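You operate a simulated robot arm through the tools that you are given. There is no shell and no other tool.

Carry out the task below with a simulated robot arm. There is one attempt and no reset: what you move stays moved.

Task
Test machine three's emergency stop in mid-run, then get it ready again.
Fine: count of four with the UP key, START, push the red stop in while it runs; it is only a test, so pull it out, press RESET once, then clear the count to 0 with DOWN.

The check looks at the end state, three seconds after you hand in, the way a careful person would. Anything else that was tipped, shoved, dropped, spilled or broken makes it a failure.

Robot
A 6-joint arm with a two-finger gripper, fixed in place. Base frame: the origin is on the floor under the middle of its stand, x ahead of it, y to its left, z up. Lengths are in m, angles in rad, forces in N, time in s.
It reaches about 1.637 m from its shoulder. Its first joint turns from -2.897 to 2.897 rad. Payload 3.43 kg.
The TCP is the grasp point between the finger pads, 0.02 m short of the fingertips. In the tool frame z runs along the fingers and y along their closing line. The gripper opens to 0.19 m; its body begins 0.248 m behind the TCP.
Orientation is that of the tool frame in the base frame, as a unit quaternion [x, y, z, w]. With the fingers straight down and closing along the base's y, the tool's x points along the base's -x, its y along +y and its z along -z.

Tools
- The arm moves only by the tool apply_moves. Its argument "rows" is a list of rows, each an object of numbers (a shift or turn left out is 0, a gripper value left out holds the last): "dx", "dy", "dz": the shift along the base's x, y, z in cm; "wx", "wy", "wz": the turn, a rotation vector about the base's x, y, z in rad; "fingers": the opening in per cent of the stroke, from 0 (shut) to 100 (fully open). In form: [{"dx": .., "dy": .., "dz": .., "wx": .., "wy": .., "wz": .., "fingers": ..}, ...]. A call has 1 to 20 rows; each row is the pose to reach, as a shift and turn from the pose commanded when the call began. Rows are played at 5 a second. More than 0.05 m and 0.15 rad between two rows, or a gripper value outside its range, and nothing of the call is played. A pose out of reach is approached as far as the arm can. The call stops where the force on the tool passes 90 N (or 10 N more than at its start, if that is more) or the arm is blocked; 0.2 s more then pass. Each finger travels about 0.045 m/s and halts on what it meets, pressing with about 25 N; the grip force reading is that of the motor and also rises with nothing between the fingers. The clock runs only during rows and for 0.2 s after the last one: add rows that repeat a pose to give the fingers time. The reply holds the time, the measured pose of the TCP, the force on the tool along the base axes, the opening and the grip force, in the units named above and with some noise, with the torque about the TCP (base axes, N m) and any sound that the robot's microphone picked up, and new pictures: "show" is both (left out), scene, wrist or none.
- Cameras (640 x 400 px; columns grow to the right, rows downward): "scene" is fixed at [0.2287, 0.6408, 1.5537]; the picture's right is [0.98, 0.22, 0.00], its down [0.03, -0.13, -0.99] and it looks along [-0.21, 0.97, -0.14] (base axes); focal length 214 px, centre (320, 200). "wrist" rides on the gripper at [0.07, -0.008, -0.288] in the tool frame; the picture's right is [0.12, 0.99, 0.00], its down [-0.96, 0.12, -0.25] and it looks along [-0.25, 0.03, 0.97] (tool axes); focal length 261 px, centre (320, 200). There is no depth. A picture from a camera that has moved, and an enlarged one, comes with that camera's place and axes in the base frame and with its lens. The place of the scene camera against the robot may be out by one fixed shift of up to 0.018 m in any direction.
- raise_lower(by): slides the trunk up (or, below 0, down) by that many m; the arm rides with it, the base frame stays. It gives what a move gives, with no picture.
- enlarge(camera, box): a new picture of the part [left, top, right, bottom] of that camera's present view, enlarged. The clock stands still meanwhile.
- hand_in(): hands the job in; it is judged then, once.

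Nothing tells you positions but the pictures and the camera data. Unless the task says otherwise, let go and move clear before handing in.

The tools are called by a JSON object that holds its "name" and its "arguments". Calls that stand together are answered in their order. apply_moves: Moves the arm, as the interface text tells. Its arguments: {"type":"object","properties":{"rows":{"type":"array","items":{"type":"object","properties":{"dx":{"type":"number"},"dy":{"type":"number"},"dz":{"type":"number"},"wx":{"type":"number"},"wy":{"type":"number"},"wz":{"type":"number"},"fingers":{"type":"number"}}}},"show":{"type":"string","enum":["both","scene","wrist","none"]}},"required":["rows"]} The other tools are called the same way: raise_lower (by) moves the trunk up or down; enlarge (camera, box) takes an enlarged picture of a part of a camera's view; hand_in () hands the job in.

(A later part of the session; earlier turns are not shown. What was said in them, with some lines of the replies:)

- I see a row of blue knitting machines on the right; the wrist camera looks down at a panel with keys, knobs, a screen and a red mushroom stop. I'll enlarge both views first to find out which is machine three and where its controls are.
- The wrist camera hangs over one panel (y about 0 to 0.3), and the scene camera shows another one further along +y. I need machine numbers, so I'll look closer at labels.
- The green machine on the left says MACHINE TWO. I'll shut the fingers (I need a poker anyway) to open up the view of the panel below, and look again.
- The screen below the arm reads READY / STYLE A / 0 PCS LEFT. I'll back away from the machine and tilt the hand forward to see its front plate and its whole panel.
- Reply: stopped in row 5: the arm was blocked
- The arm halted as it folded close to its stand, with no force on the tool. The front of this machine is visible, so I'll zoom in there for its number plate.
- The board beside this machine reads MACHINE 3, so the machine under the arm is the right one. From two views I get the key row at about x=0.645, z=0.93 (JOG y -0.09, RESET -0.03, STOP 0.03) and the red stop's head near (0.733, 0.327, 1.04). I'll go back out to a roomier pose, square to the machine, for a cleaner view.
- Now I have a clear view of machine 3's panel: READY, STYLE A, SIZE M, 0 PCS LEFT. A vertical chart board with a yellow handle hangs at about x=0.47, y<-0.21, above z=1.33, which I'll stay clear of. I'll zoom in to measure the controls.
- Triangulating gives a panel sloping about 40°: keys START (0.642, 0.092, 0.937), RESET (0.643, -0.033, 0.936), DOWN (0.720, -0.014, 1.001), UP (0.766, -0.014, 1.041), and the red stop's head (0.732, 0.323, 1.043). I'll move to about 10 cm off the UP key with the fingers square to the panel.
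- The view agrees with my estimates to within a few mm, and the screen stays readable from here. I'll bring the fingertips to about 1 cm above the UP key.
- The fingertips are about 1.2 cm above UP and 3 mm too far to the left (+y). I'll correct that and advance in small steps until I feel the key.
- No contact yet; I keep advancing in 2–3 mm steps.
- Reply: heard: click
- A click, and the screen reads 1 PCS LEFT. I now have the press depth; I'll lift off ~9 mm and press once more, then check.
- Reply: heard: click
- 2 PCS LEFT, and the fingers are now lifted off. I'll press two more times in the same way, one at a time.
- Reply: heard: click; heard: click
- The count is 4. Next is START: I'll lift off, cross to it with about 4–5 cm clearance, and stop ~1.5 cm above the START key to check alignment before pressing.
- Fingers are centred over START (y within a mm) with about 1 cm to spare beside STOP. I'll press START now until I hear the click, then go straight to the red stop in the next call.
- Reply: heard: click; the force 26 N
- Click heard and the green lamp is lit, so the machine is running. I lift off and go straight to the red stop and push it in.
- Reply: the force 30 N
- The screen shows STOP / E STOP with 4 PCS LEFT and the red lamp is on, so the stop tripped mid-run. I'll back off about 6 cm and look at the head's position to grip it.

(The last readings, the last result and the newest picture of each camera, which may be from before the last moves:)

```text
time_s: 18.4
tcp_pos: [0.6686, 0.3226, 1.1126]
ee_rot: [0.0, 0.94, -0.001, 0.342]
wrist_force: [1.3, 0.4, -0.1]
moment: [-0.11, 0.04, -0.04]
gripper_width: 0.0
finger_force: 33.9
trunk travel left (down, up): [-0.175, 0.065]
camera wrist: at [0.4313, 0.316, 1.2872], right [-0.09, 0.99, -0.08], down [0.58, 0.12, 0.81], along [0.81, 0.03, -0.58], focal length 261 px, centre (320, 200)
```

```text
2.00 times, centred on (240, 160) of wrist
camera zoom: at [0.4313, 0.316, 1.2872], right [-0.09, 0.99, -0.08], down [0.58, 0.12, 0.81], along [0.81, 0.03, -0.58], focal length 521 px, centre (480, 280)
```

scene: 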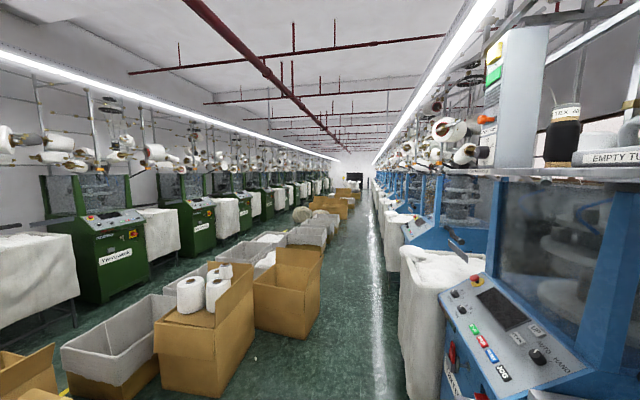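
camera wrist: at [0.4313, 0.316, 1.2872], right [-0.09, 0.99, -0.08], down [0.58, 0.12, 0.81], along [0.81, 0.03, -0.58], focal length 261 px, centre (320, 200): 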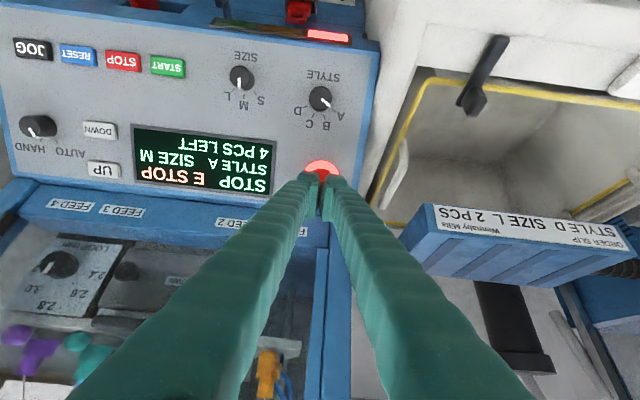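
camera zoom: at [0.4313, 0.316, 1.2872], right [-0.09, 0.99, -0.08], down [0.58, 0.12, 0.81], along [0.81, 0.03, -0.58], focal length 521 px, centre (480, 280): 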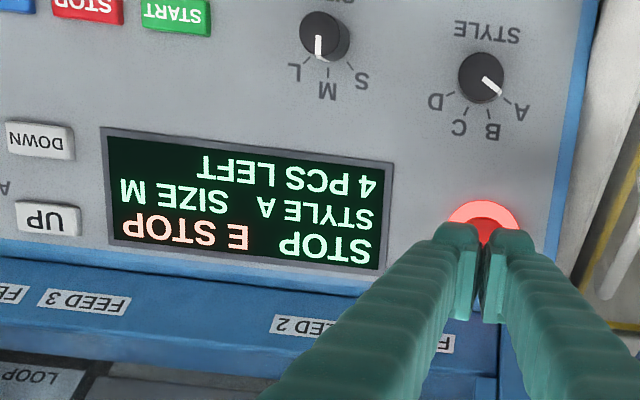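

The ring glows red and the head is latched in; its axis is at about y=0.326, some 3–4 mm from my fingers' middle. Before opening the fingers around it I'll check the clearance to the white tube of the bag frame on the right.

{"name": "enlarge", "arguments": {"camera": "wrist", "box": [340, 100, 460, 240]}}

{"name": "enlarge", "arguments": {"camera": "wrist", "box": [280, 140, 440, 260]}}

```text
2.86 times, centred on (400, 170) of wrist
camera zoom: at [0.4313, 0.316, 1.2872], right [-0.09, 0.99, -0.08], down [0.58, 0.12, 0.81], along [0.81, 0.03, -0.58], focal length 745 px, centre (91, 286)
```

zoom: 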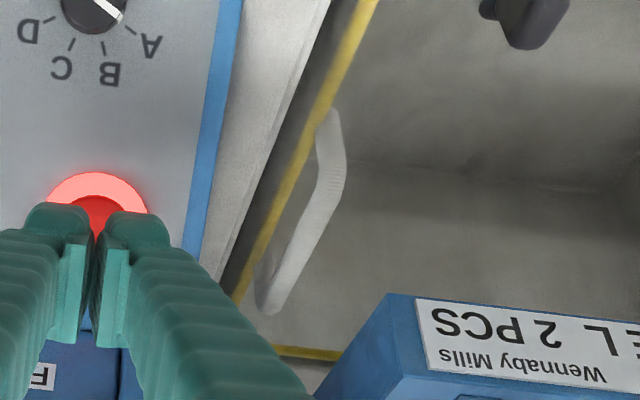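

```text
3.33 times, centred on (360, 200) of wrist
camera zoom: at [0.4313, 0.316, 1.2872], right [-0.09, 0.99, -0.08], down [0.58, 0.12, 0.81], along [0.81, 0.03, -0.58], focal length 869 px, centre (187, 200)
```

zoom: 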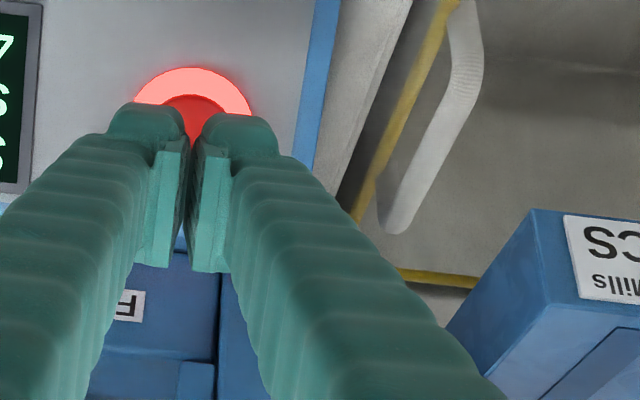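

The bag's rim and tube are at y ≥ 0.42 and lower than the panel, so fingers opened to ~7 cm (outer edge about y=0.39) will clear. I'll open here, centre on the stop, and then come down around the head.

{"name": "apply_moves", "arguments": {"rows": [{"dx": 0, "dy": 0.35, "dz": 0, "fingers": 38}, {"dx": 0, "dy": 0.35, "dz": 0, "fingers": 38}, {"dx": 0, "dy": 0.35, "dz": 0, "fingers": 38}, {"dx": 0, "dy": 0.35, "dz": 0, "fingers": 38}, {"dx": 0, "dy": 0.35, "dz": 0, "fingers": 38}, {"dx": 0, "dy": 0.35, "dz": 0, "fingers": 38}, {"dx": 2.0, "dy": 0.35, "dz": -2.3, "fingers": 38}, {"dx": 3.0, "dy": 0.35, "dz": -3.4, "fingers": 38}], "show": "wrist"}}

{"name": "enlarge", "arguments": {"camera": "wrist", "box": [240, 120, 400, 220]}}

```text
time_s: 20.2
tcp_pos: [0.6996, 0.3258, 1.0822]
ee_rot: [-0.001, 0.939, 0.0, 0.343]
wrist_force: [-0.3, -0.2, -0.1]
moment: [0.05, 0.0, 0.02]
gripper_width: 0.0722
finger_force: 0.0
trunk travel left (down, up): [-0.175, 0.065]
camera wrist: at [0.4615, 0.3171, 1.2555], right [-0.09, 0.99, -0.08], down [0.58, 0.12, 0.81], along [0.81, 0.03, -0.58], focal length 261 px, centre (320, 200)
```

wrist: 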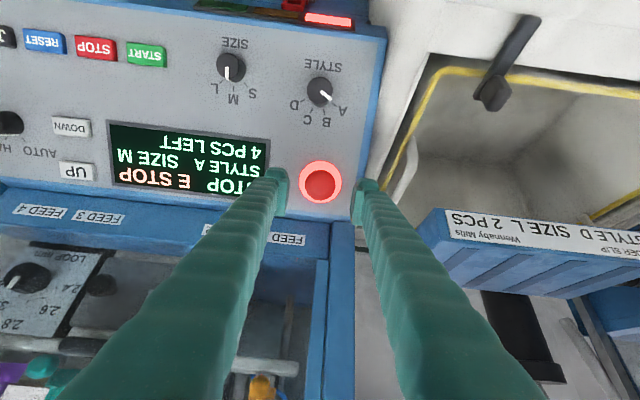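

```text
4.00 times, centred on (320, 170) of wrist
camera zoom: at [0.4615, 0.3171, 1.2555], right [-0.09, 0.99, -0.08], down [0.58, 0.12, 0.81], along [0.81, 0.03, -0.58], focal length 1043 px, centre (320, 320)
```

zoom: 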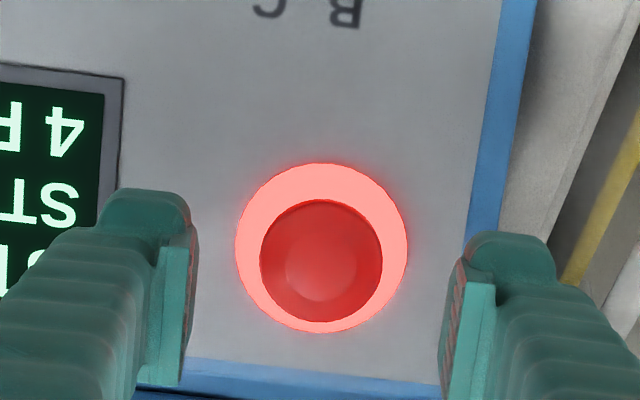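

The fingers are centred on the head (about 42 mm wide, its top now some 21 mm above the ring). I'll come down until the tips are about 5–8 mm above the ring, without closing yet.

{"name": "apply_moves", "arguments": {"rows": [{"dx": 1.1, "dz": -1.4}, {"dx": 2.0, "dz": -2.6}, {"dx": 2.6, "dz": -3.3}, {"dx": 3.0, "dz": -3.8}], "show": "wrist"}}

{"name": "enlarge", "arguments": {"camera": "wrist", "box": [240, 130, 400, 230]}}

```text
time_s: 21.2
tcp_pos: [0.7305, 0.3263, 1.0407]
ee_rot: [0.0, 0.939, -0.001, 0.343]
wrist_force: [-0.2, 0.5, 0.9]
moment: [0.01, 0.02, 0.01]
gripper_width: 0.0724
finger_force: 0.1
trunk travel left (down, up): [-0.175, 0.065]
camera wrist: at [0.4915, 0.3182, 1.2151], right [-0.09, 0.99, -0.08], down [0.58, 0.12, 0.81], along [0.81, 0.03, -0.58], focal length 261 px, centre (320, 200)
```

wrist: 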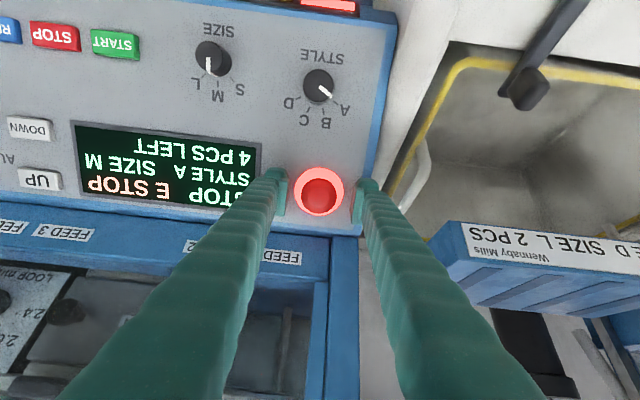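

```text
4.00 times, centred on (320, 180) of wrist
camera zoom: at [0.4915, 0.3182, 1.2151], right [-0.09, 0.99, -0.08], down [0.58, 0.12, 0.81], along [0.81, 0.03, -0.58], focal length 1043 px, centre (320, 280)
```

zoom: 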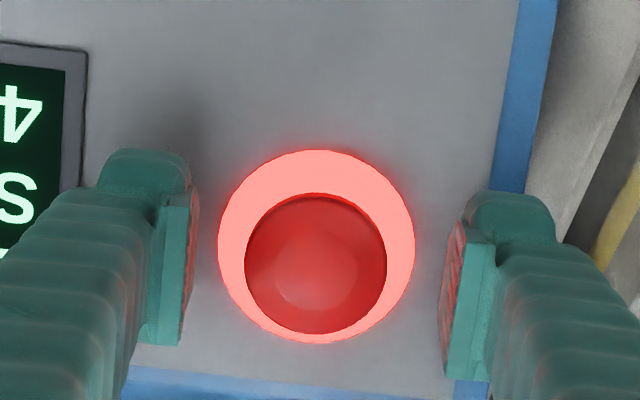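

Well placed around the head with no contact. I'll close on it and then pull straight out along the panel's normal in small steps.

{"name": "apply_moves", "arguments": {"rows": [{"fingers": 0}, {"fingers": 0}, {"fingers": 0}, {"fingers": 0}, {"fingers": 0}], "show": "none"}}

```text
time_s: 22.4
tcp_pos: [0.7302, 0.3258, 1.0416]
ee_rot: [0.0, 0.94, -0.001, 0.342]
wrist_force: [-0.9, -9.2, -1.5]
moment: [-0.05, 0.03, -0.07]
gripper_width: 0.0409
finger_force: 44.4
trunk travel left (down, up): [-0.175, 0.065]
```

I have the head (41 mm). Now I pull it out along the normal.

{"name": "apply_moves", "arguments": {"rows": [{"dx": -0.26, "dz": 0.31}, {"dx": -0.52, "dz": 0.61}, {"dx": -0.77, "dz": 0.92}, {"dx": -0.9, "dz": 1.07}], "show": "wrist"}}

{"name": "enlarge", "arguments": {"camera": "wrist", "box": [80, 90, 400, 290]}}

```text
time_s: 23.4
tcp_pos: [0.7192, 0.3295, 1.0536]
ee_rot: [-0.003, 0.939, 0.002, 0.343]
wrist_force: [-5.0, 3.3, 4.5]
moment: [-0.05, 0.1, -0.13]
gripper_width: 0.0
finger_force: 34.1
trunk travel left (down, up): [-0.175, 0.065]
camera wrist: at [0.4804, 0.321, 1.2284], right [-0.1, 0.99, -0.07], down [0.58, 0.12, 0.81], along [0.81, 0.04, -0.58], focal length 261 px, centre (320, 200)
```

wrist: 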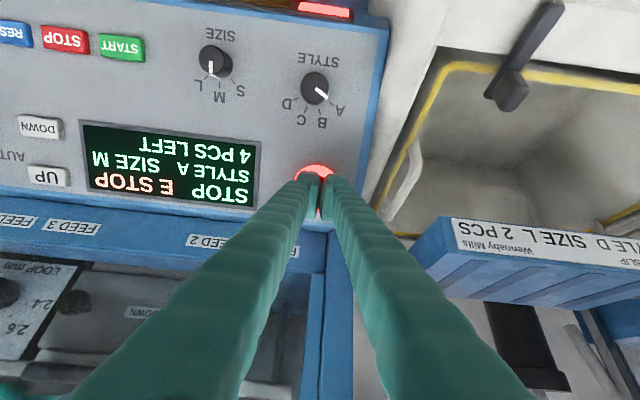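

```text
2.00 times, centred on (240, 190) of wrist
camera zoom: at [0.4804, 0.321, 1.2284], right [-0.1, 0.99, -0.07], down [0.58, 0.12, 0.81], along [0.81, 0.04, -0.58], focal length 521 px, centre (480, 220)
```

zoom: 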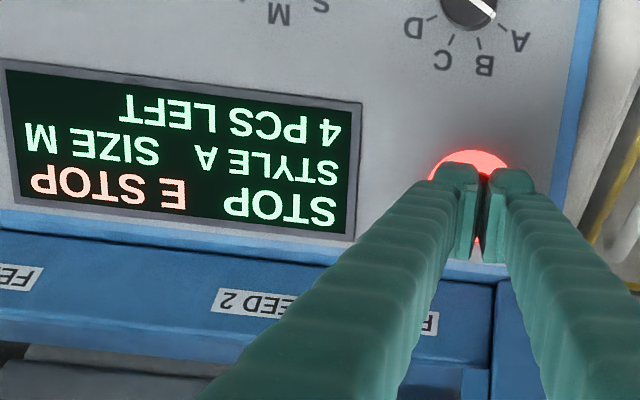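

The fingers slipped off the head and shut above it; it is still latched in. I'll lift, open again, and grip deeper with the pads' full length on the head.

{"name": "apply_moves", "arguments": {"rows": [{"dx": -1.3, "dz": 1.53}, {"dx": -1.94, "dz": 2.29, "fingers": 34}, {"dx": -1.94, "dz": 2.29, "fingers": 34}, {"dx": -1.94, "dz": 2.29, "fingers": 34}, {"dx": -1.94, "dz": 2.29, "fingers": 34}, {"dx": -1.94, "dz": 2.29, "fingers": 34}, {"dx": -1.94, "dz": 2.29, "fingers": 34}], "show": "wrist"}}

{"name": "enlarge", "arguments": {"camera": "wrist", "box": [240, 120, 400, 220]}}

```text
time_s: 25.0
tcp_pos: [0.7021, 0.3273, 1.0775]
ee_rot: [-0.001, 0.94, 0.0, 0.342]
wrist_force: [-0.2, -0.6, 0.0]
moment: [-0.01, 0.0, -0.03]
gripper_width: 0.0646
finger_force: 0.0
trunk travel left (down, up): [-0.175, 0.065]
camera wrist: at [0.4637, 0.3191, 1.2519], right [-0.09, 0.99, -0.08], down [0.58, 0.12, 0.81], along [0.81, 0.03, -0.58], focal length 261 px, centre (320, 200)
```

wrist: 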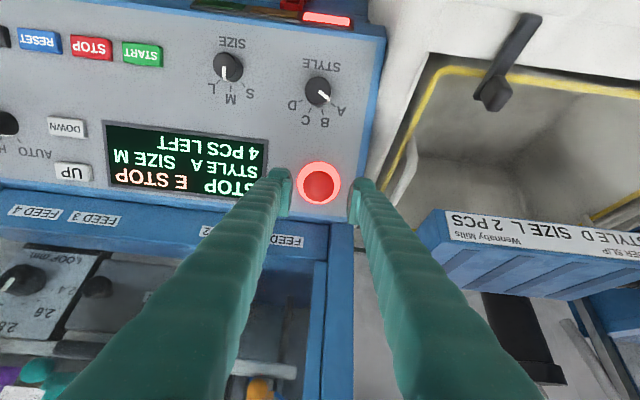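

```text
4.00 times, centred on (320, 170) of wrist
camera zoom: at [0.4637, 0.3191, 1.2519], right [-0.09, 0.99, -0.08], down [0.58, 0.12, 0.81], along [0.81, 0.03, -0.58], focal length 1043 px, centre (320, 320)
```

zoom: 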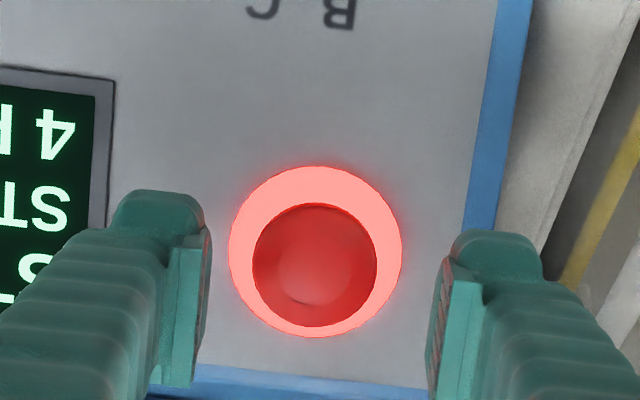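

Fingers open at 65 mm, head about 1.5 mm to the -y side of their middle. I'll correct that and come down deeper, feeling for the ring.

{"name": "apply_moves", "arguments": {"rows": [{"dx": 1.0, "dy": -0.15, "dz": -1.25}, {"dx": 2.0, "dy": -0.15, "dz": -2.5}, {"dx": 2.7, "dy": -0.15, "dz": -3.35}, {"dx": 3.0, "dy": -0.15, "dz": -3.7}], "show": "none"}}

```text
time_s: 26.0
tcp_pos: [0.7312, 0.3245, 1.0389]
ee_rot: [-0.001, 0.94, 0.0, 0.342]
wrist_force: [0.1, 0.7, 0.1]
moment: [0.02, -0.03, 0.01]
gripper_width: 0.0643
finger_force: 0.0
trunk travel left (down, up): [-0.175, 0.065]
```

{"name": "apply_moves", "arguments": {"rows": [{"dx": 0.13, "dz": -0.15}, {"dx": 0.19, "dz": -0.23}], "show": "none"}}

```text
time_s: 26.6
tcp_pos: [0.7324, 0.3237, 1.0384]
ee_rot: [0.0, 0.94, -0.001, 0.342]
wrist_force: [0.8, -0.8, -0.1]
moment: [-0.02, 0.01, 0.03]
gripper_width: 0.0647
finger_force: 0.1
trunk travel left (down, up): [-0.175, 0.065]
```

{"name": "apply_moves", "arguments": {"rows": [{"dx": 0.13, "dz": -0.15}, {"dx": 0.16, "dz": -0.19}], "show": "wrist"}}

{"name": "enlarge", "arguments": {"camera": "wrist", "box": [240, 120, 400, 240]}}

```text
time_s: 27.2
tcp_pos: [0.7346, 0.3247, 1.0345]
ee_rot: [-0.001, 0.94, -0.001, 0.341]
wrist_force: [0.1, -0.9, -0.3]
moment: [-0.01, 0.0, 0.01]
gripper_width: 0.0647
finger_force: 0.0
trunk travel left (down, up): [-0.175, 0.065]
camera wrist: at [0.4965, 0.3174, 1.2093], right [-0.09, 0.99, -0.08], down [0.58, 0.12, 0.81], along [0.81, 0.03, -0.58], focal length 261 px, centre (320, 200)
```

wrist: 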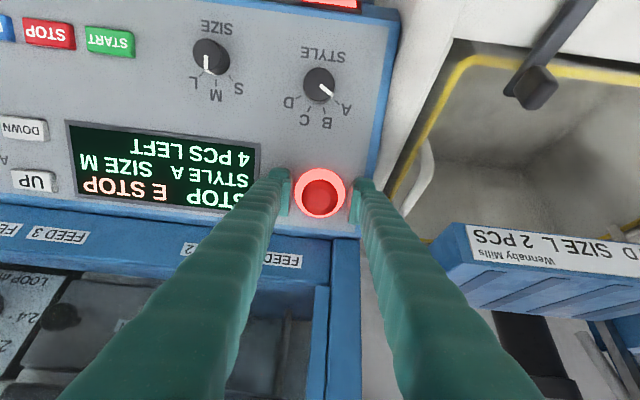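

```text
3.33 times, centred on (320, 180) of wrist
camera zoom: at [0.4965, 0.3174, 1.2093], right [-0.09, 0.99, -0.08], down [0.58, 0.12, 0.81], along [0.81, 0.03, -0.58], focal length 869 px, centre (320, 267)
```

zoom: 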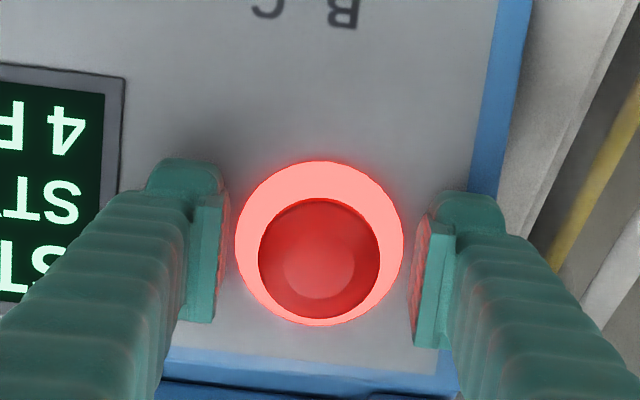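

{"name": "apply_moves", "arguments": {"rows": [{"fingers": 0}, {"fingers": 0}, {"fingers": 0}, {"fingers": 0}, {"fingers": 0}], "show": "wrist"}}

{"name": "enlarge", "arguments": {"camera": "wrist", "box": [240, 120, 400, 240]}}

```text
time_s: 28.4
tcp_pos: [0.734, 0.3242, 1.0349]
ee_rot: [-0.001, 0.94, 0.0, 0.342]
wrist_force: [-0.8, -3.2, -0.9]
moment: [-0.01, 0.02, -0.01]
gripper_width: 0.0407
finger_force: 45.4
trunk travel left (down, up): [-0.175, 0.065]
camera wrist: at [0.4966, 0.3172, 1.2093], right [-0.09, 0.99, -0.08], down [0.58, 0.12, 0.81], along [0.81, 0.03, -0.58], focal length 261 px, centre (320, 200)
```

wrist: 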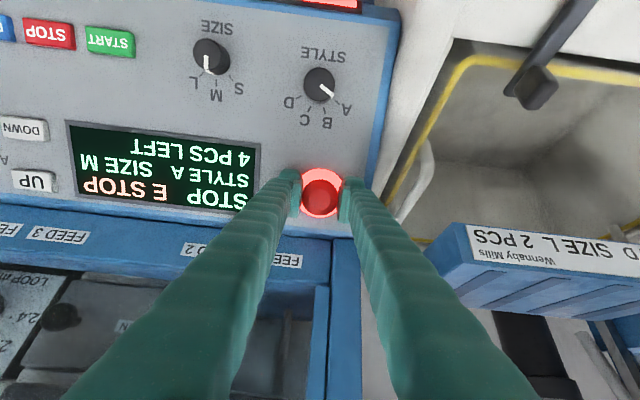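

```text
3.33 times, centred on (320, 180) of wrist
camera zoom: at [0.4966, 0.3172, 1.2093], right [-0.09, 0.99, -0.08], down [0.58, 0.12, 0.81], along [0.81, 0.03, -0.58], focal length 869 px, centre (320, 267)
```

zoom: 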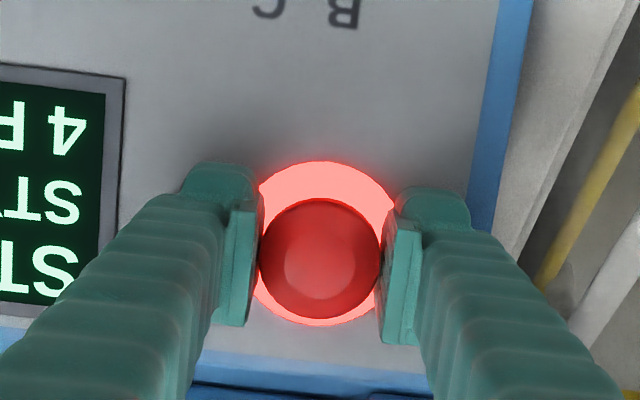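

A deeper grip with little side force. I'll pull gently, 2–3 mm at first, and watch the force and width.

{"name": "apply_moves", "arguments": {"rows": [{"dx": -0.065, "dz": 0.076}, {"dx": -0.13, "dz": 0.153}, {"dx": -0.19, "dz": 0.23}], "show": "none"}}

```text
time_s: 29.2
tcp_pos: [0.7328, 0.326, 1.0365]
ee_rot: [0.0, 0.94, 0.0, 0.342]
wrist_force: [10.9, 2.0, -6.8]
moment: [0.06, 0.05, -0.02]
gripper_width: 0.0406
finger_force: 45.0
trunk travel left (down, up): [-0.175, 0.065]
```

{"name": "apply_moves", "arguments": {"rows": [{"dx": -0.065, "dz": 0.076}, {"dx": -0.13, "dz": 0.153}, {"dx": -0.19, "dz": 0.23}], "show": "none"}}

```text
time_s: 30.0
tcp_pos: [0.7297, 0.3244, 1.0393]
ee_rot: [-0.001, 0.94, 0.001, 0.342]
wrist_force: [2.1, 1.9, -1.5]
moment: [-0.02, -0.07, 0.05]
gripper_width: 0.0407
finger_force: 45.4
trunk travel left (down, up): [-0.175, 0.065]
```

{"name": "apply_moves", "arguments": {"rows": [{"dx": -0.13, "dz": 0.153}, {"dx": -0.26, "dz": 0.31}], "show": "wrist"}}

{"name": "enlarge", "arguments": {"camera": "wrist", "box": [80, 100, 400, 260]}}

```text
time_s: 30.6
tcp_pos: [0.7299, 0.3252, 1.0398]
ee_rot: [-0.001, 0.94, 0.0, 0.341]
wrist_force: [33.6, 1.1, -18.6]
moment: [-0.01, -0.09, -0.02]
gripper_width: 0.0405
finger_force: 45.4
trunk travel left (down, up): [-0.175, 0.065]
camera wrist: at [0.4926, 0.3175, 1.2149], right [-0.09, 0.99, -0.08], down [0.58, 0.12, 0.81], along [0.81, 0.03, -0.59], focal length 261 px, centre (320, 200)
```

wrist: 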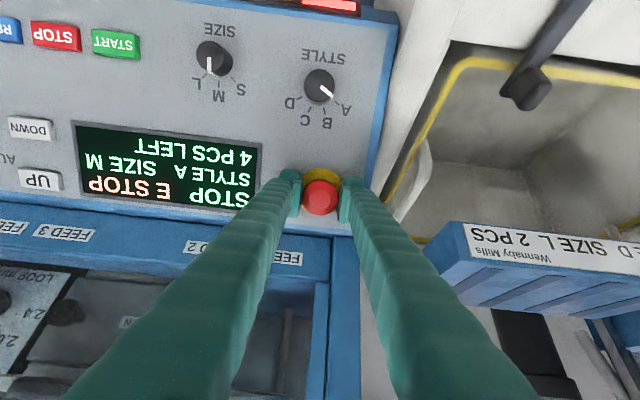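

```text
2.00 times, centred on (240, 180) of wrist
camera zoom: at [0.4926, 0.3175, 1.2149], right [-0.09, 0.99, -0.08], down [0.58, 0.12, 0.81], along [0.81, 0.03, -0.59], focal length 521 px, centre (480, 240)
```

zoom: 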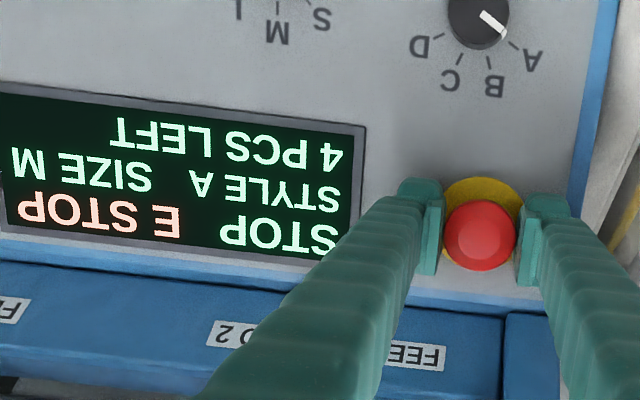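

The ring has gone out and is yellow again: the stop is pulled out and is now at its outer end. I'll open the fingers and back straight off.

{"name": "apply_moves", "arguments": {"rows": [{"fingers": 34}, {"fingers": 34}, {"fingers": 34}, {"fingers": 34}, {"fingers": 34}, {"dx": -1.3, "dz": 1.53}, {"dx": -2.9, "dz": 3.45}, {"dx": -4.5, "dz": 5.35}], "show": "wrist"}}

{"name": "enlarge", "arguments": {"camera": "wrist", "box": [100, 80, 400, 260]}}

```text
time_s: 32.4
tcp_pos: [0.6843, 0.3276, 1.097]
ee_rot: [-0.001, 0.94, -0.001, 0.341]
wrist_force: [0.2, 0.1, 0.1]
moment: [-0.03, 0.0, -0.02]
gripper_width: 0.0643
finger_force: 0.1
trunk travel left (down, up): [-0.175, 0.065]
camera wrist: at [0.445, 0.3194, 1.2701], right [-0.09, 0.99, -0.08], down [0.58, 0.12, 0.81], along [0.81, 0.03, -0.58], focal length 261 px, centre (320, 200)
```

wrist: 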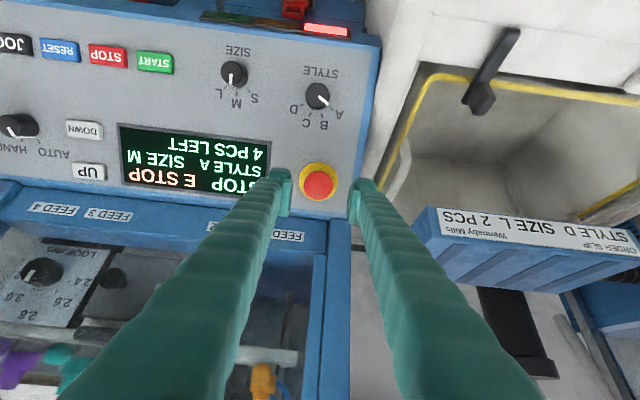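

```text
2.13 times, centred on (250, 170) of wrist
camera zoom: at [0.445, 0.3194, 1.2701], right [-0.09, 0.99, -0.08], down [0.58, 0.12, 0.81], along [0.81, 0.03, -0.58], focal length 556 px, centre (469, 264)
```

zoom: 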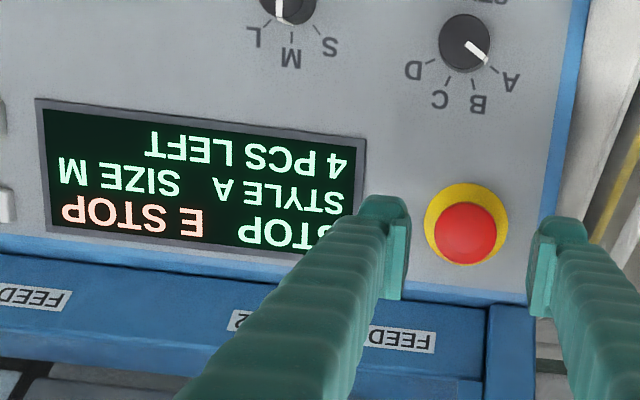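

The red stop is out and its lamp is off; the screen still shows STOP / E STOP until RESET. I'll shut the fingers while crossing to RESET, staying 4 cm or more above the panel, and stop 1.5 cm above the key.

{"name": "apply_moves", "arguments": {"rows": [{"fingers": 0}, {"fingers": 0}, {"dx": -0.89, "dy": -4.01, "dz": -1.29, "fingers": 0}, {"dx": -1.77, "dy": -8.01, "dz": -2.57, "fingers": 0}, {"dx": -2.66, "dy": -12.02, "dz": -3.86, "fingers": 0}, {"dx": -3.54, "dy": -16.03, "dz": -5.14, "fingers": 0}, {"dx": -4.43, "dy": -20.03, "dz": -6.43, "fingers": 0}, {"dx": -5.31, "dy": -24.04, "dz": -7.71, "fingers": 0}, {"dx": -6.2, "dy": -28.05, "dz": -9.0, "fingers": 0}, {"dx": -7.08, "dy": -32.05, "dz": -10.28, "fingers": 0}, {"dx": -7.97, "dy": -36.06, "dz": -11.57, "fingers": 0}, {"dx": -6.36, "dy": -36.06, "dz": -13.48, "fingers": 0}], "show": "wrist"}}

{"name": "enlarge", "arguments": {"camera": "wrist", "box": [220, 110, 420, 230]}}

```text
time_s: 35.0
tcp_pos: [0.6192, -0.0368, 0.9597]
ee_rot: [-0.001, 0.939, 0.0, 0.343]
wrist_force: [-0.7, -0.1, -0.2]
moment: [0.01, -0.04, -0.01]
gripper_width: 0.0
finger_force: 25.0
trunk travel left (down, up): [-0.175, 0.065]
camera wrist: at [0.3803, -0.0442, 1.1326], right [-0.09, 0.99, -0.08], down [0.58, 0.12, 0.81], along [0.81, 0.03, -0.58], focal length 261 px, centre (320, 200)
```

wrist: 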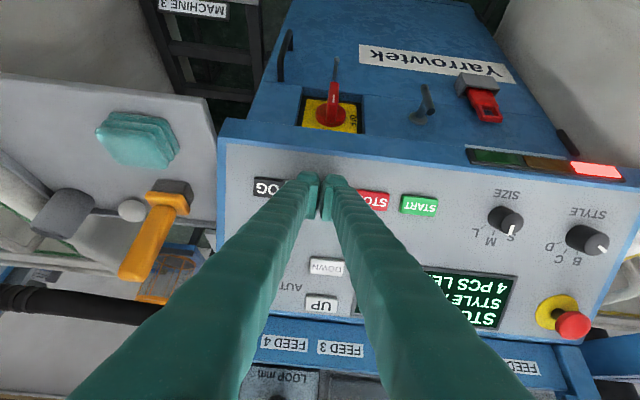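

```text
3.20 times, centred on (320, 170) of wrist
camera zoom: at [0.3803, -0.0442, 1.1326], right [-0.09, 0.99, -0.08], down [0.58, 0.12, 0.81], along [0.81, 0.03, -0.58], focal length 834 px, centre (320, 296)
```

zoom: 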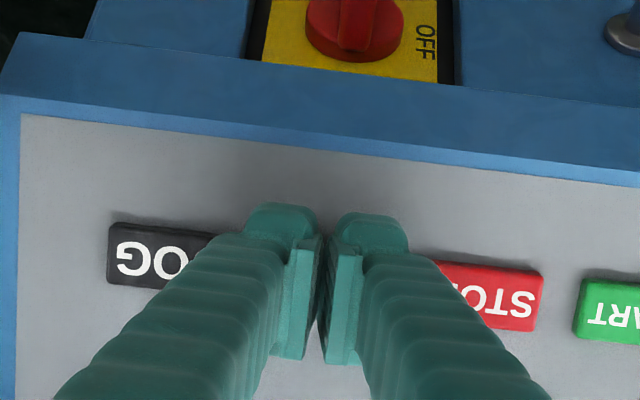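

I'm over RESET with even gaps to JOG and STOP. I'll shift ~3 mm up-slope and press it exactly once, then lift off in the same call.

{"name": "apply_moves", "arguments": {"rows": [{"dx": 0.2, "dy": 0.1, "dz": 0.18}, {"dx": 0.846, "dy": 0.1, "dz": -0.584}, {"dx": 1.104, "dy": 0.1, "dz": -0.889}, {"dx": 1.285, "dy": 0.1, "dz": -1.103}, {"dx": 0.2, "dy": 0.1, "dz": 0.18}, {"dx": -1.74, "dy": 0.1, "dz": 2.47}], "show": "wrist"}}

{"name": "enlarge", "arguments": {"camera": "wrist", "box": [360, 120, 640, 360]}}

```text
time_s: 36.4
tcp_pos: [0.6035, -0.0339, 0.9846]
ee_rot: [-0.001, 0.94, 0.0, 0.342]
wrist_force: [-0.1, -0.6, -0.6]
moment: [0.0, 0.02, 0.06]
gripper_width: 0.0002
finger_force: 34.6
trunk travel left (down, up): [-0.175, 0.065]
heard: click
camera wrist: at [0.3654, -0.0413, 1.1592], right [-0.09, 0.99, -0.08], down [0.58, 0.12, 0.81], along [0.81, 0.03, -0.58], focal length 261 px, centre (320, 200)
```

wrist: 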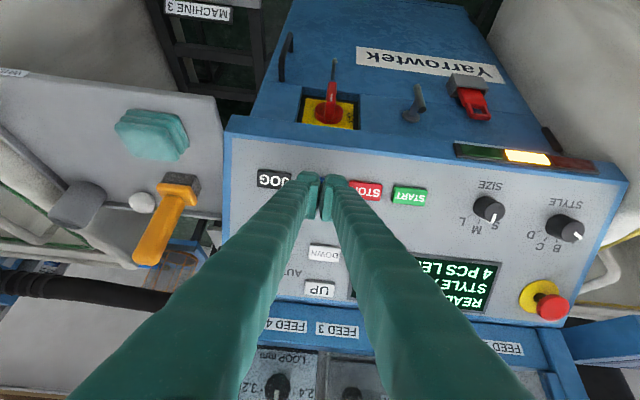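

```text
1.67 times, centred on (500, 240) of wrist
camera zoom: at [0.3654, -0.0413, 1.1592], right [-0.09, 0.99, -0.08], down [0.58, 0.12, 0.81], along [0.81, 0.03, -0.58], focal length 434 px, centre (20, 133)
```

zoom: 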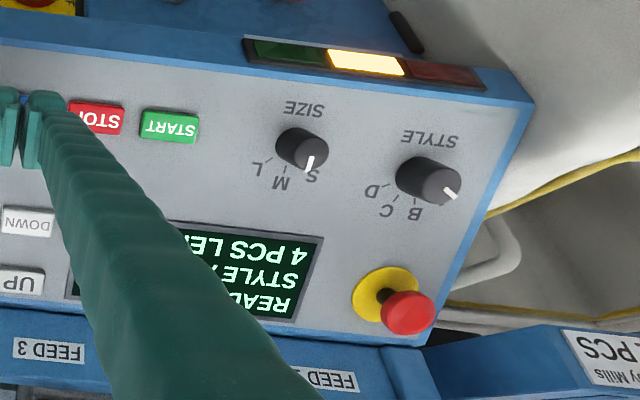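

RESET clicked once: the screen is back to READY with the amber lamp, 4 PCS LEFT. Now to DOWN, stopping 1.5 cm above it to check alignment.

{"name": "apply_moves", "arguments": {"rows": [{"dx": 3.0, "dy": 0.7, "dz": 2.0}, {"dx": 6.0, "dy": 1.4, "dz": 4.0}, {"dx": 8.5, "dy": 1.98, "dz": 5.2}, {"dx": 9.34, "dy": 1.98, "dz": 4.32}], "show": "wrist"}}

{"name": "enlarge", "arguments": {"camera": "wrist", "box": [220, 110, 420, 230]}}

```text
time_s: 37.4
tcp_pos: [0.6945, -0.0127, 1.0296]
ee_rot: [-0.001, 0.939, 0.001, 0.343]
wrist_force: [-0.3, 0.4, 0.4]
moment: [0.02, -0.04, 0.0]
gripper_width: 0.0002
finger_force: 34.7
trunk travel left (down, up): [-0.175, 0.065]
camera wrist: at [0.4569, -0.0211, 1.2027], right [-0.09, 0.99, -0.08], down [0.58, 0.12, 0.81], along [0.81, 0.03, -0.58], focal length 261 px, centre (320, 200)
```

wrist: 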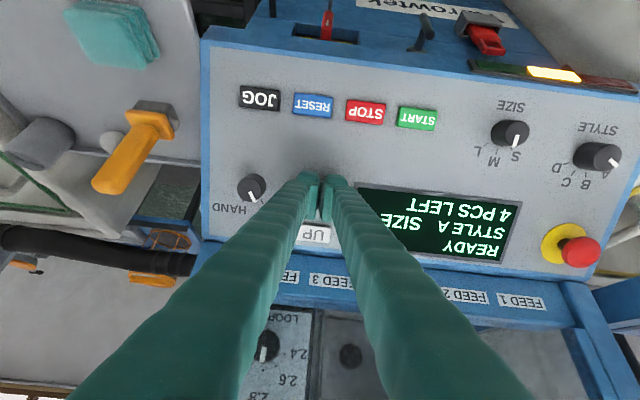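

```text
3.20 times, centred on (320, 170) of wrist
camera zoom: at [0.4569, -0.0211, 1.2027], right [-0.09, 0.99, -0.08], down [0.58, 0.12, 0.81], along [0.81, 0.03, -0.58], focal length 834 px, centre (320, 296)
```

zoom: 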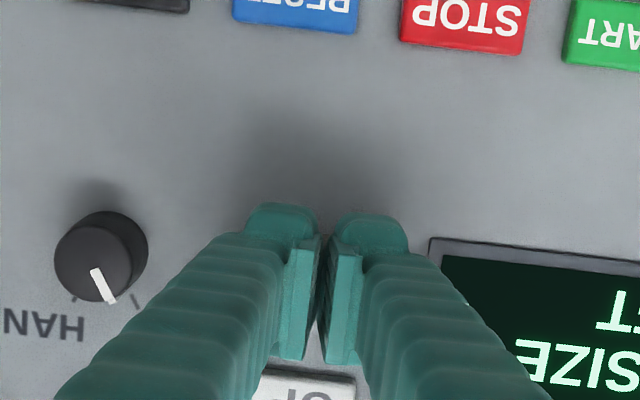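

Lined up over DOWN. I'll press it once, lift, and check the count.

{"name": "apply_moves", "arguments": {"rows": [{"dx": 0.775, "dz": -0.916}, {"dx": 1.033, "dz": -1.222}, {"dx": 1.227, "dz": -1.451}, {"dx": 0.452, "dz": -0.535}, {"dx": 0.452, "dz": -0.535}], "show": "wrist"}}

{"name": "enlarge", "arguments": {"camera": "wrist", "box": [340, 150, 560, 280]}}

```text
time_s: 38.6
tcp_pos: [0.6986, -0.0152, 1.0214]
ee_rot: [0.0, 0.939, -0.001, 0.343]
wrist_force: [-1.1, -0.3, 0.3]
moment: [-0.01, 0.02, 0.01]
gripper_width: 0.0
finger_force: 34.3
trunk travel left (down, up): [-0.175, 0.065]
heard: click
camera wrist: at [0.4615, -0.023, 1.1963], right [-0.09, 0.99, -0.08], down [0.58, 0.12, 0.81], along [0.81, 0.03, -0.58], focal length 261 px, centre (320, 200)
```

wrist: 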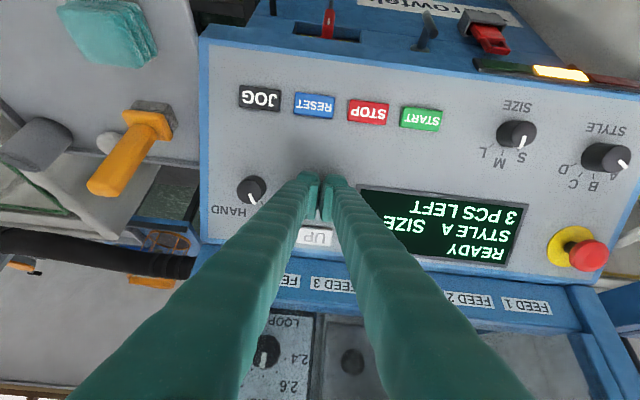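

```text
2.91 times, centred on (450, 215) of wrist
camera zoom: at [0.4615, -0.023, 1.1963], right [-0.09, 0.99, -0.08], down [0.58, 0.12, 0.81], along [0.81, 0.03, -0.58], focal length 758 px, centre (-58, 156)
```

zoom: 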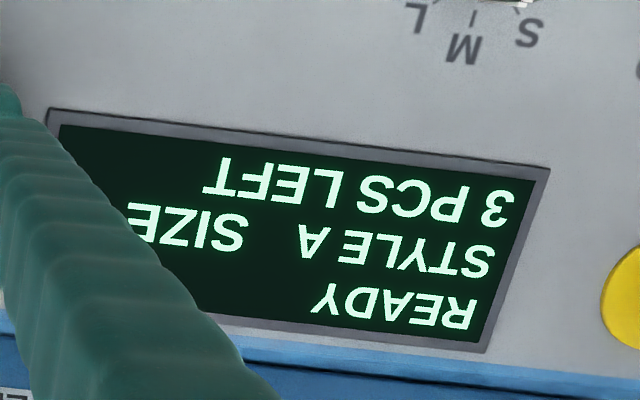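

The count is down to 3 and the fingers are lifted. The same stroke three more times, one at a time.

{"name": "apply_moves", "arguments": {"rows": [{"dx": 0.45, "dz": -0.53}, {"dx": 0.775, "dz": -0.916}, {"dx": 0, "dz": 0}, {"dx": 0, "dz": 0}], "show": "wrist"}}

```text
time_s: 39.6
tcp_pos: [0.7005, -0.0151, 1.0226]
ee_rot: [-0.001, 0.94, 0.0, 0.342]
wrist_force: [0.3, 0.7, 0.6]
moment: [0.01, -0.04, -0.05]
gripper_width: 0.0
finger_force: 34.3
trunk travel left (down, up): [-0.175, 0.065]
heard: click
camera wrist: at [0.4624, -0.0224, 1.1962], right [-0.09, 0.99, -0.08], down [0.58, 0.12, 0.81], along [0.81, 0.03, -0.58], focal length 261 px, centre (320, 200)
```

wrist: 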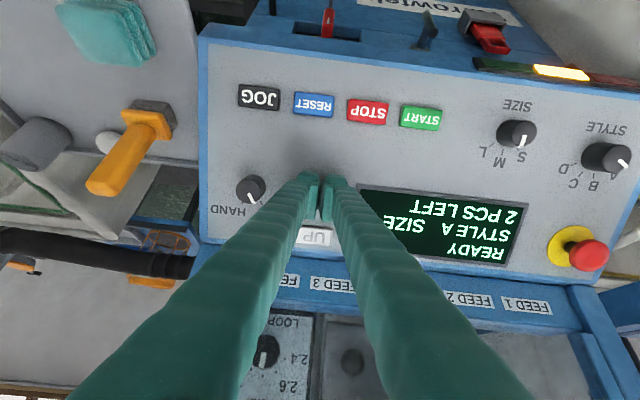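

2 PCS LEFT. Pressing DOWN again.

{"name": "apply_moves", "arguments": {"rows": [{"dx": 0.45, "dz": -0.53}, {"dx": 0.775, "dz": -0.916}, {"dx": 0, "dz": 0}, {"dx": 0, "dz": 0}], "show": "wrist"}}

```text
time_s: 40.6
tcp_pos: [0.7005, -0.0157, 1.0251]
ee_rot: [-0.002, 0.939, 0.0, 0.343]
wrist_force: [-0.1, -0.5, -0.5]
moment: [0.0, 0.01, -0.01]
gripper_width: 0.0001
finger_force: 34.4
trunk travel left (down, up): [-0.175, 0.065]
heard: click
camera wrist: at [0.4624, -0.0236, 1.1976], right [-0.09, 0.99, -0.08], down [0.58, 0.12, 0.81], along [0.81, 0.03, -0.58], focal length 261 px, centre (320, 200)
```

wrist: 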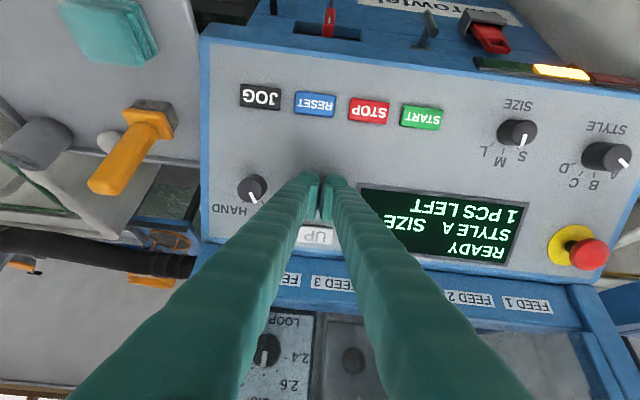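

1 PCS LEFT. One last press of DOWN, then I back well off along the panel's normal.

{"name": "apply_moves", "arguments": {"rows": [{"dx": 0.45, "dz": -0.53}, {"dx": 0.775, "dz": -0.916}, {"dx": 0, "dz": 0}, {"dx": -2.0, "dz": 2.4}, {"dx": -4.0, "dz": 5.5}, {"dx": -6.0, "dz": 9.0}], "show": "wrist"}}

{"name": "enlarge", "arguments": {"camera": "wrist", "box": [240, 60, 560, 260]}}

```text
time_s: 42.0
tcp_pos: [0.6404, -0.0193, 1.1148]
ee_rot: [0.0, 0.94, -0.001, 0.342]
wrist_force: [1.2, 0.5, -0.7]
moment: [0.02, 0.09, 0.0]
gripper_width: 0.0
finger_force: 34.9
trunk travel left (down, up): [-0.175, 0.065]
heard: click
camera wrist: at [0.4021, -0.0263, 1.2887], right [-0.09, 0.99, -0.08], down [0.58, 0.12, 0.81], along [0.81, 0.03, -0.58], focal length 261 px, centre (320, 200)
```

wrist: 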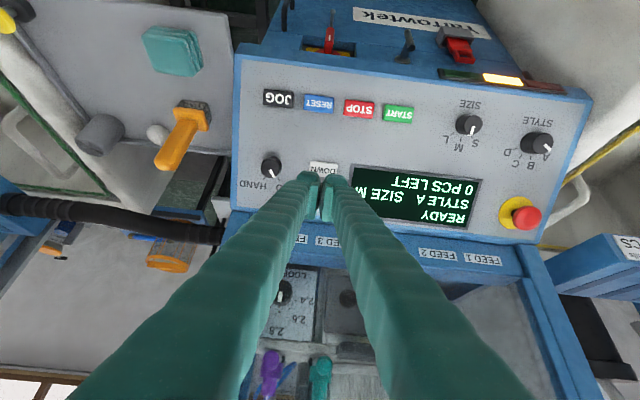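

```text
2.00 times, centred on (400, 160) of wrist
camera zoom: at [0.4021, -0.0263, 1.2887], right [-0.09, 0.99, -0.08], down [0.58, 0.12, 0.81], along [0.81, 0.03, -0.58], focal length 521 px, centre (160, 280)
```

zoom: 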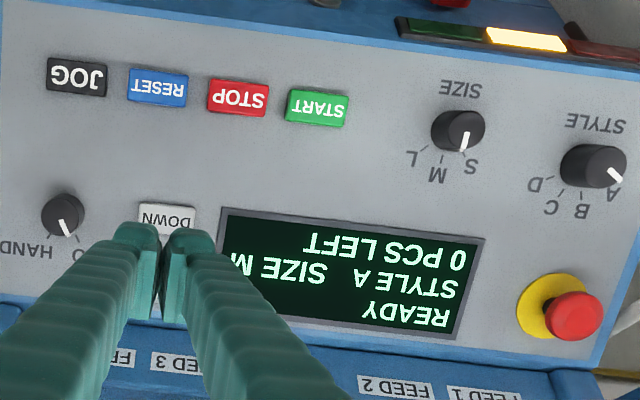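

The screen reads READY, STYLE A, SIZE M, 0 PCS LEFT, with the amber lamp on and the red stop out. I'll rise a little further clear, take a last look at the panel, and then hand in.

{"name": "apply_moves", "arguments": {"rows": [{"dx": -1.0, "dz": 4.0}, {"dx": -2.0, "dz": 8.0}, {"dx": -2.0, "dz": 8.0}, {"dx": -2.0, "dz": 8.0}, {"dx": -2.0, "dz": 8.0}], "show": "both"}}

{"name": "enlarge", "arguments": {"camera": "wrist", "box": [240, 60, 560, 260]}}

```text
time_s: 43.2
tcp_pos: [0.6186, -0.0163, 1.1945]
ee_rot: [-0.001, 0.94, 0.0, 0.341]
wrist_force: [0.4, -0.5, -0.1]
moment: [0.02, -0.03, -0.01]
gripper_width: 0.0
finger_force: 34.4
trunk travel left (down, up): [-0.175, 0.065]
camera wrist: at [0.3801, -0.0235, 1.3685], right [-0.09, 0.99, -0.08], down [0.58, 0.12, 0.81], along [0.81, 0.03, -0.58], focal length 261 px, centre (320, 200)
```

scene: 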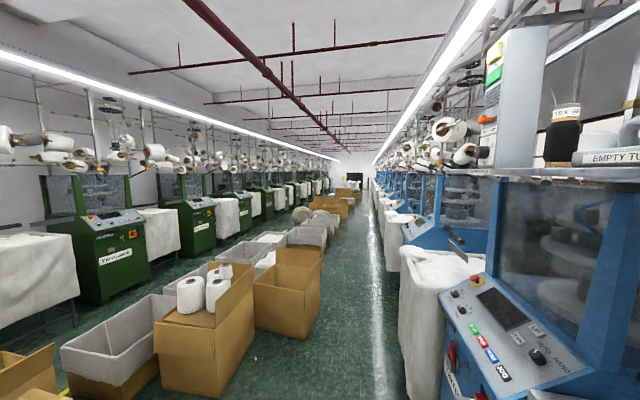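
wrist: 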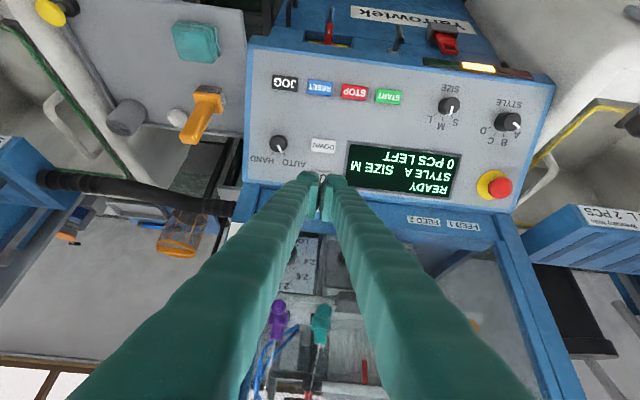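

```text
2.00 times, centred on (400, 160) of wrist
camera zoom: at [0.3801, -0.0235, 1.3685], right [-0.09, 0.99, -0.08], down [0.58, 0.12, 0.81], along [0.81, 0.03, -0.58], focal length 521 px, centre (160, 280)
```

zoom: 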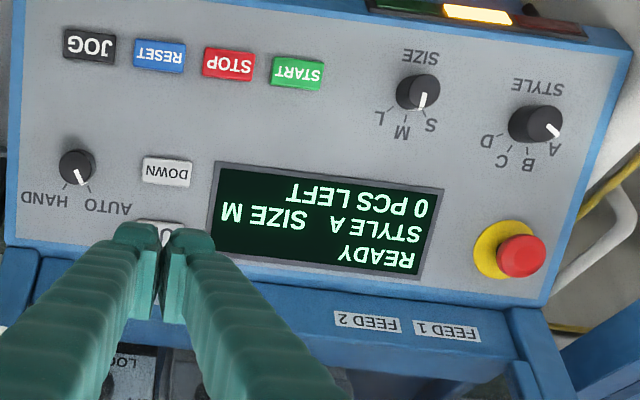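

Machine three shows READY with 0 PCS LEFT, the stop is out, the amber lamp is on, and the arm is clear with nothing else disturbed. I'm handing in.

{"name": "hand_in", "arguments": {}}

```text
The job is handed in.
```

I tested machine three's emergency stop in mid-run. The machine is ready again: the screen reads READY, 0 PCS LEFT, with the amber lamp on and the red stop out.

- **Count and start:** I pressed UP four times to reach 4, then START. The green lamp came on.
- **Stop test:** I pushed the red stop in while it was running. The screen showed STOP / E STOP, the red lamp came on, and the count stayed at 4.
- **Pulling the stop out:** My first grip slipped off the head. A deeper grip pulled it out.
- **Reset and clear:** I pressed RESET once, and READY came back. Four presses of DOWN then took the count to 0.

Early on, while I was backing the arm away for a view of the machine's front, the arm was reported blocked once. There was no force on the tool, and the board hanging nearby did not appear to have moved. I saw nothing else disturbed, and the arm was clear of the machine when I handed in.
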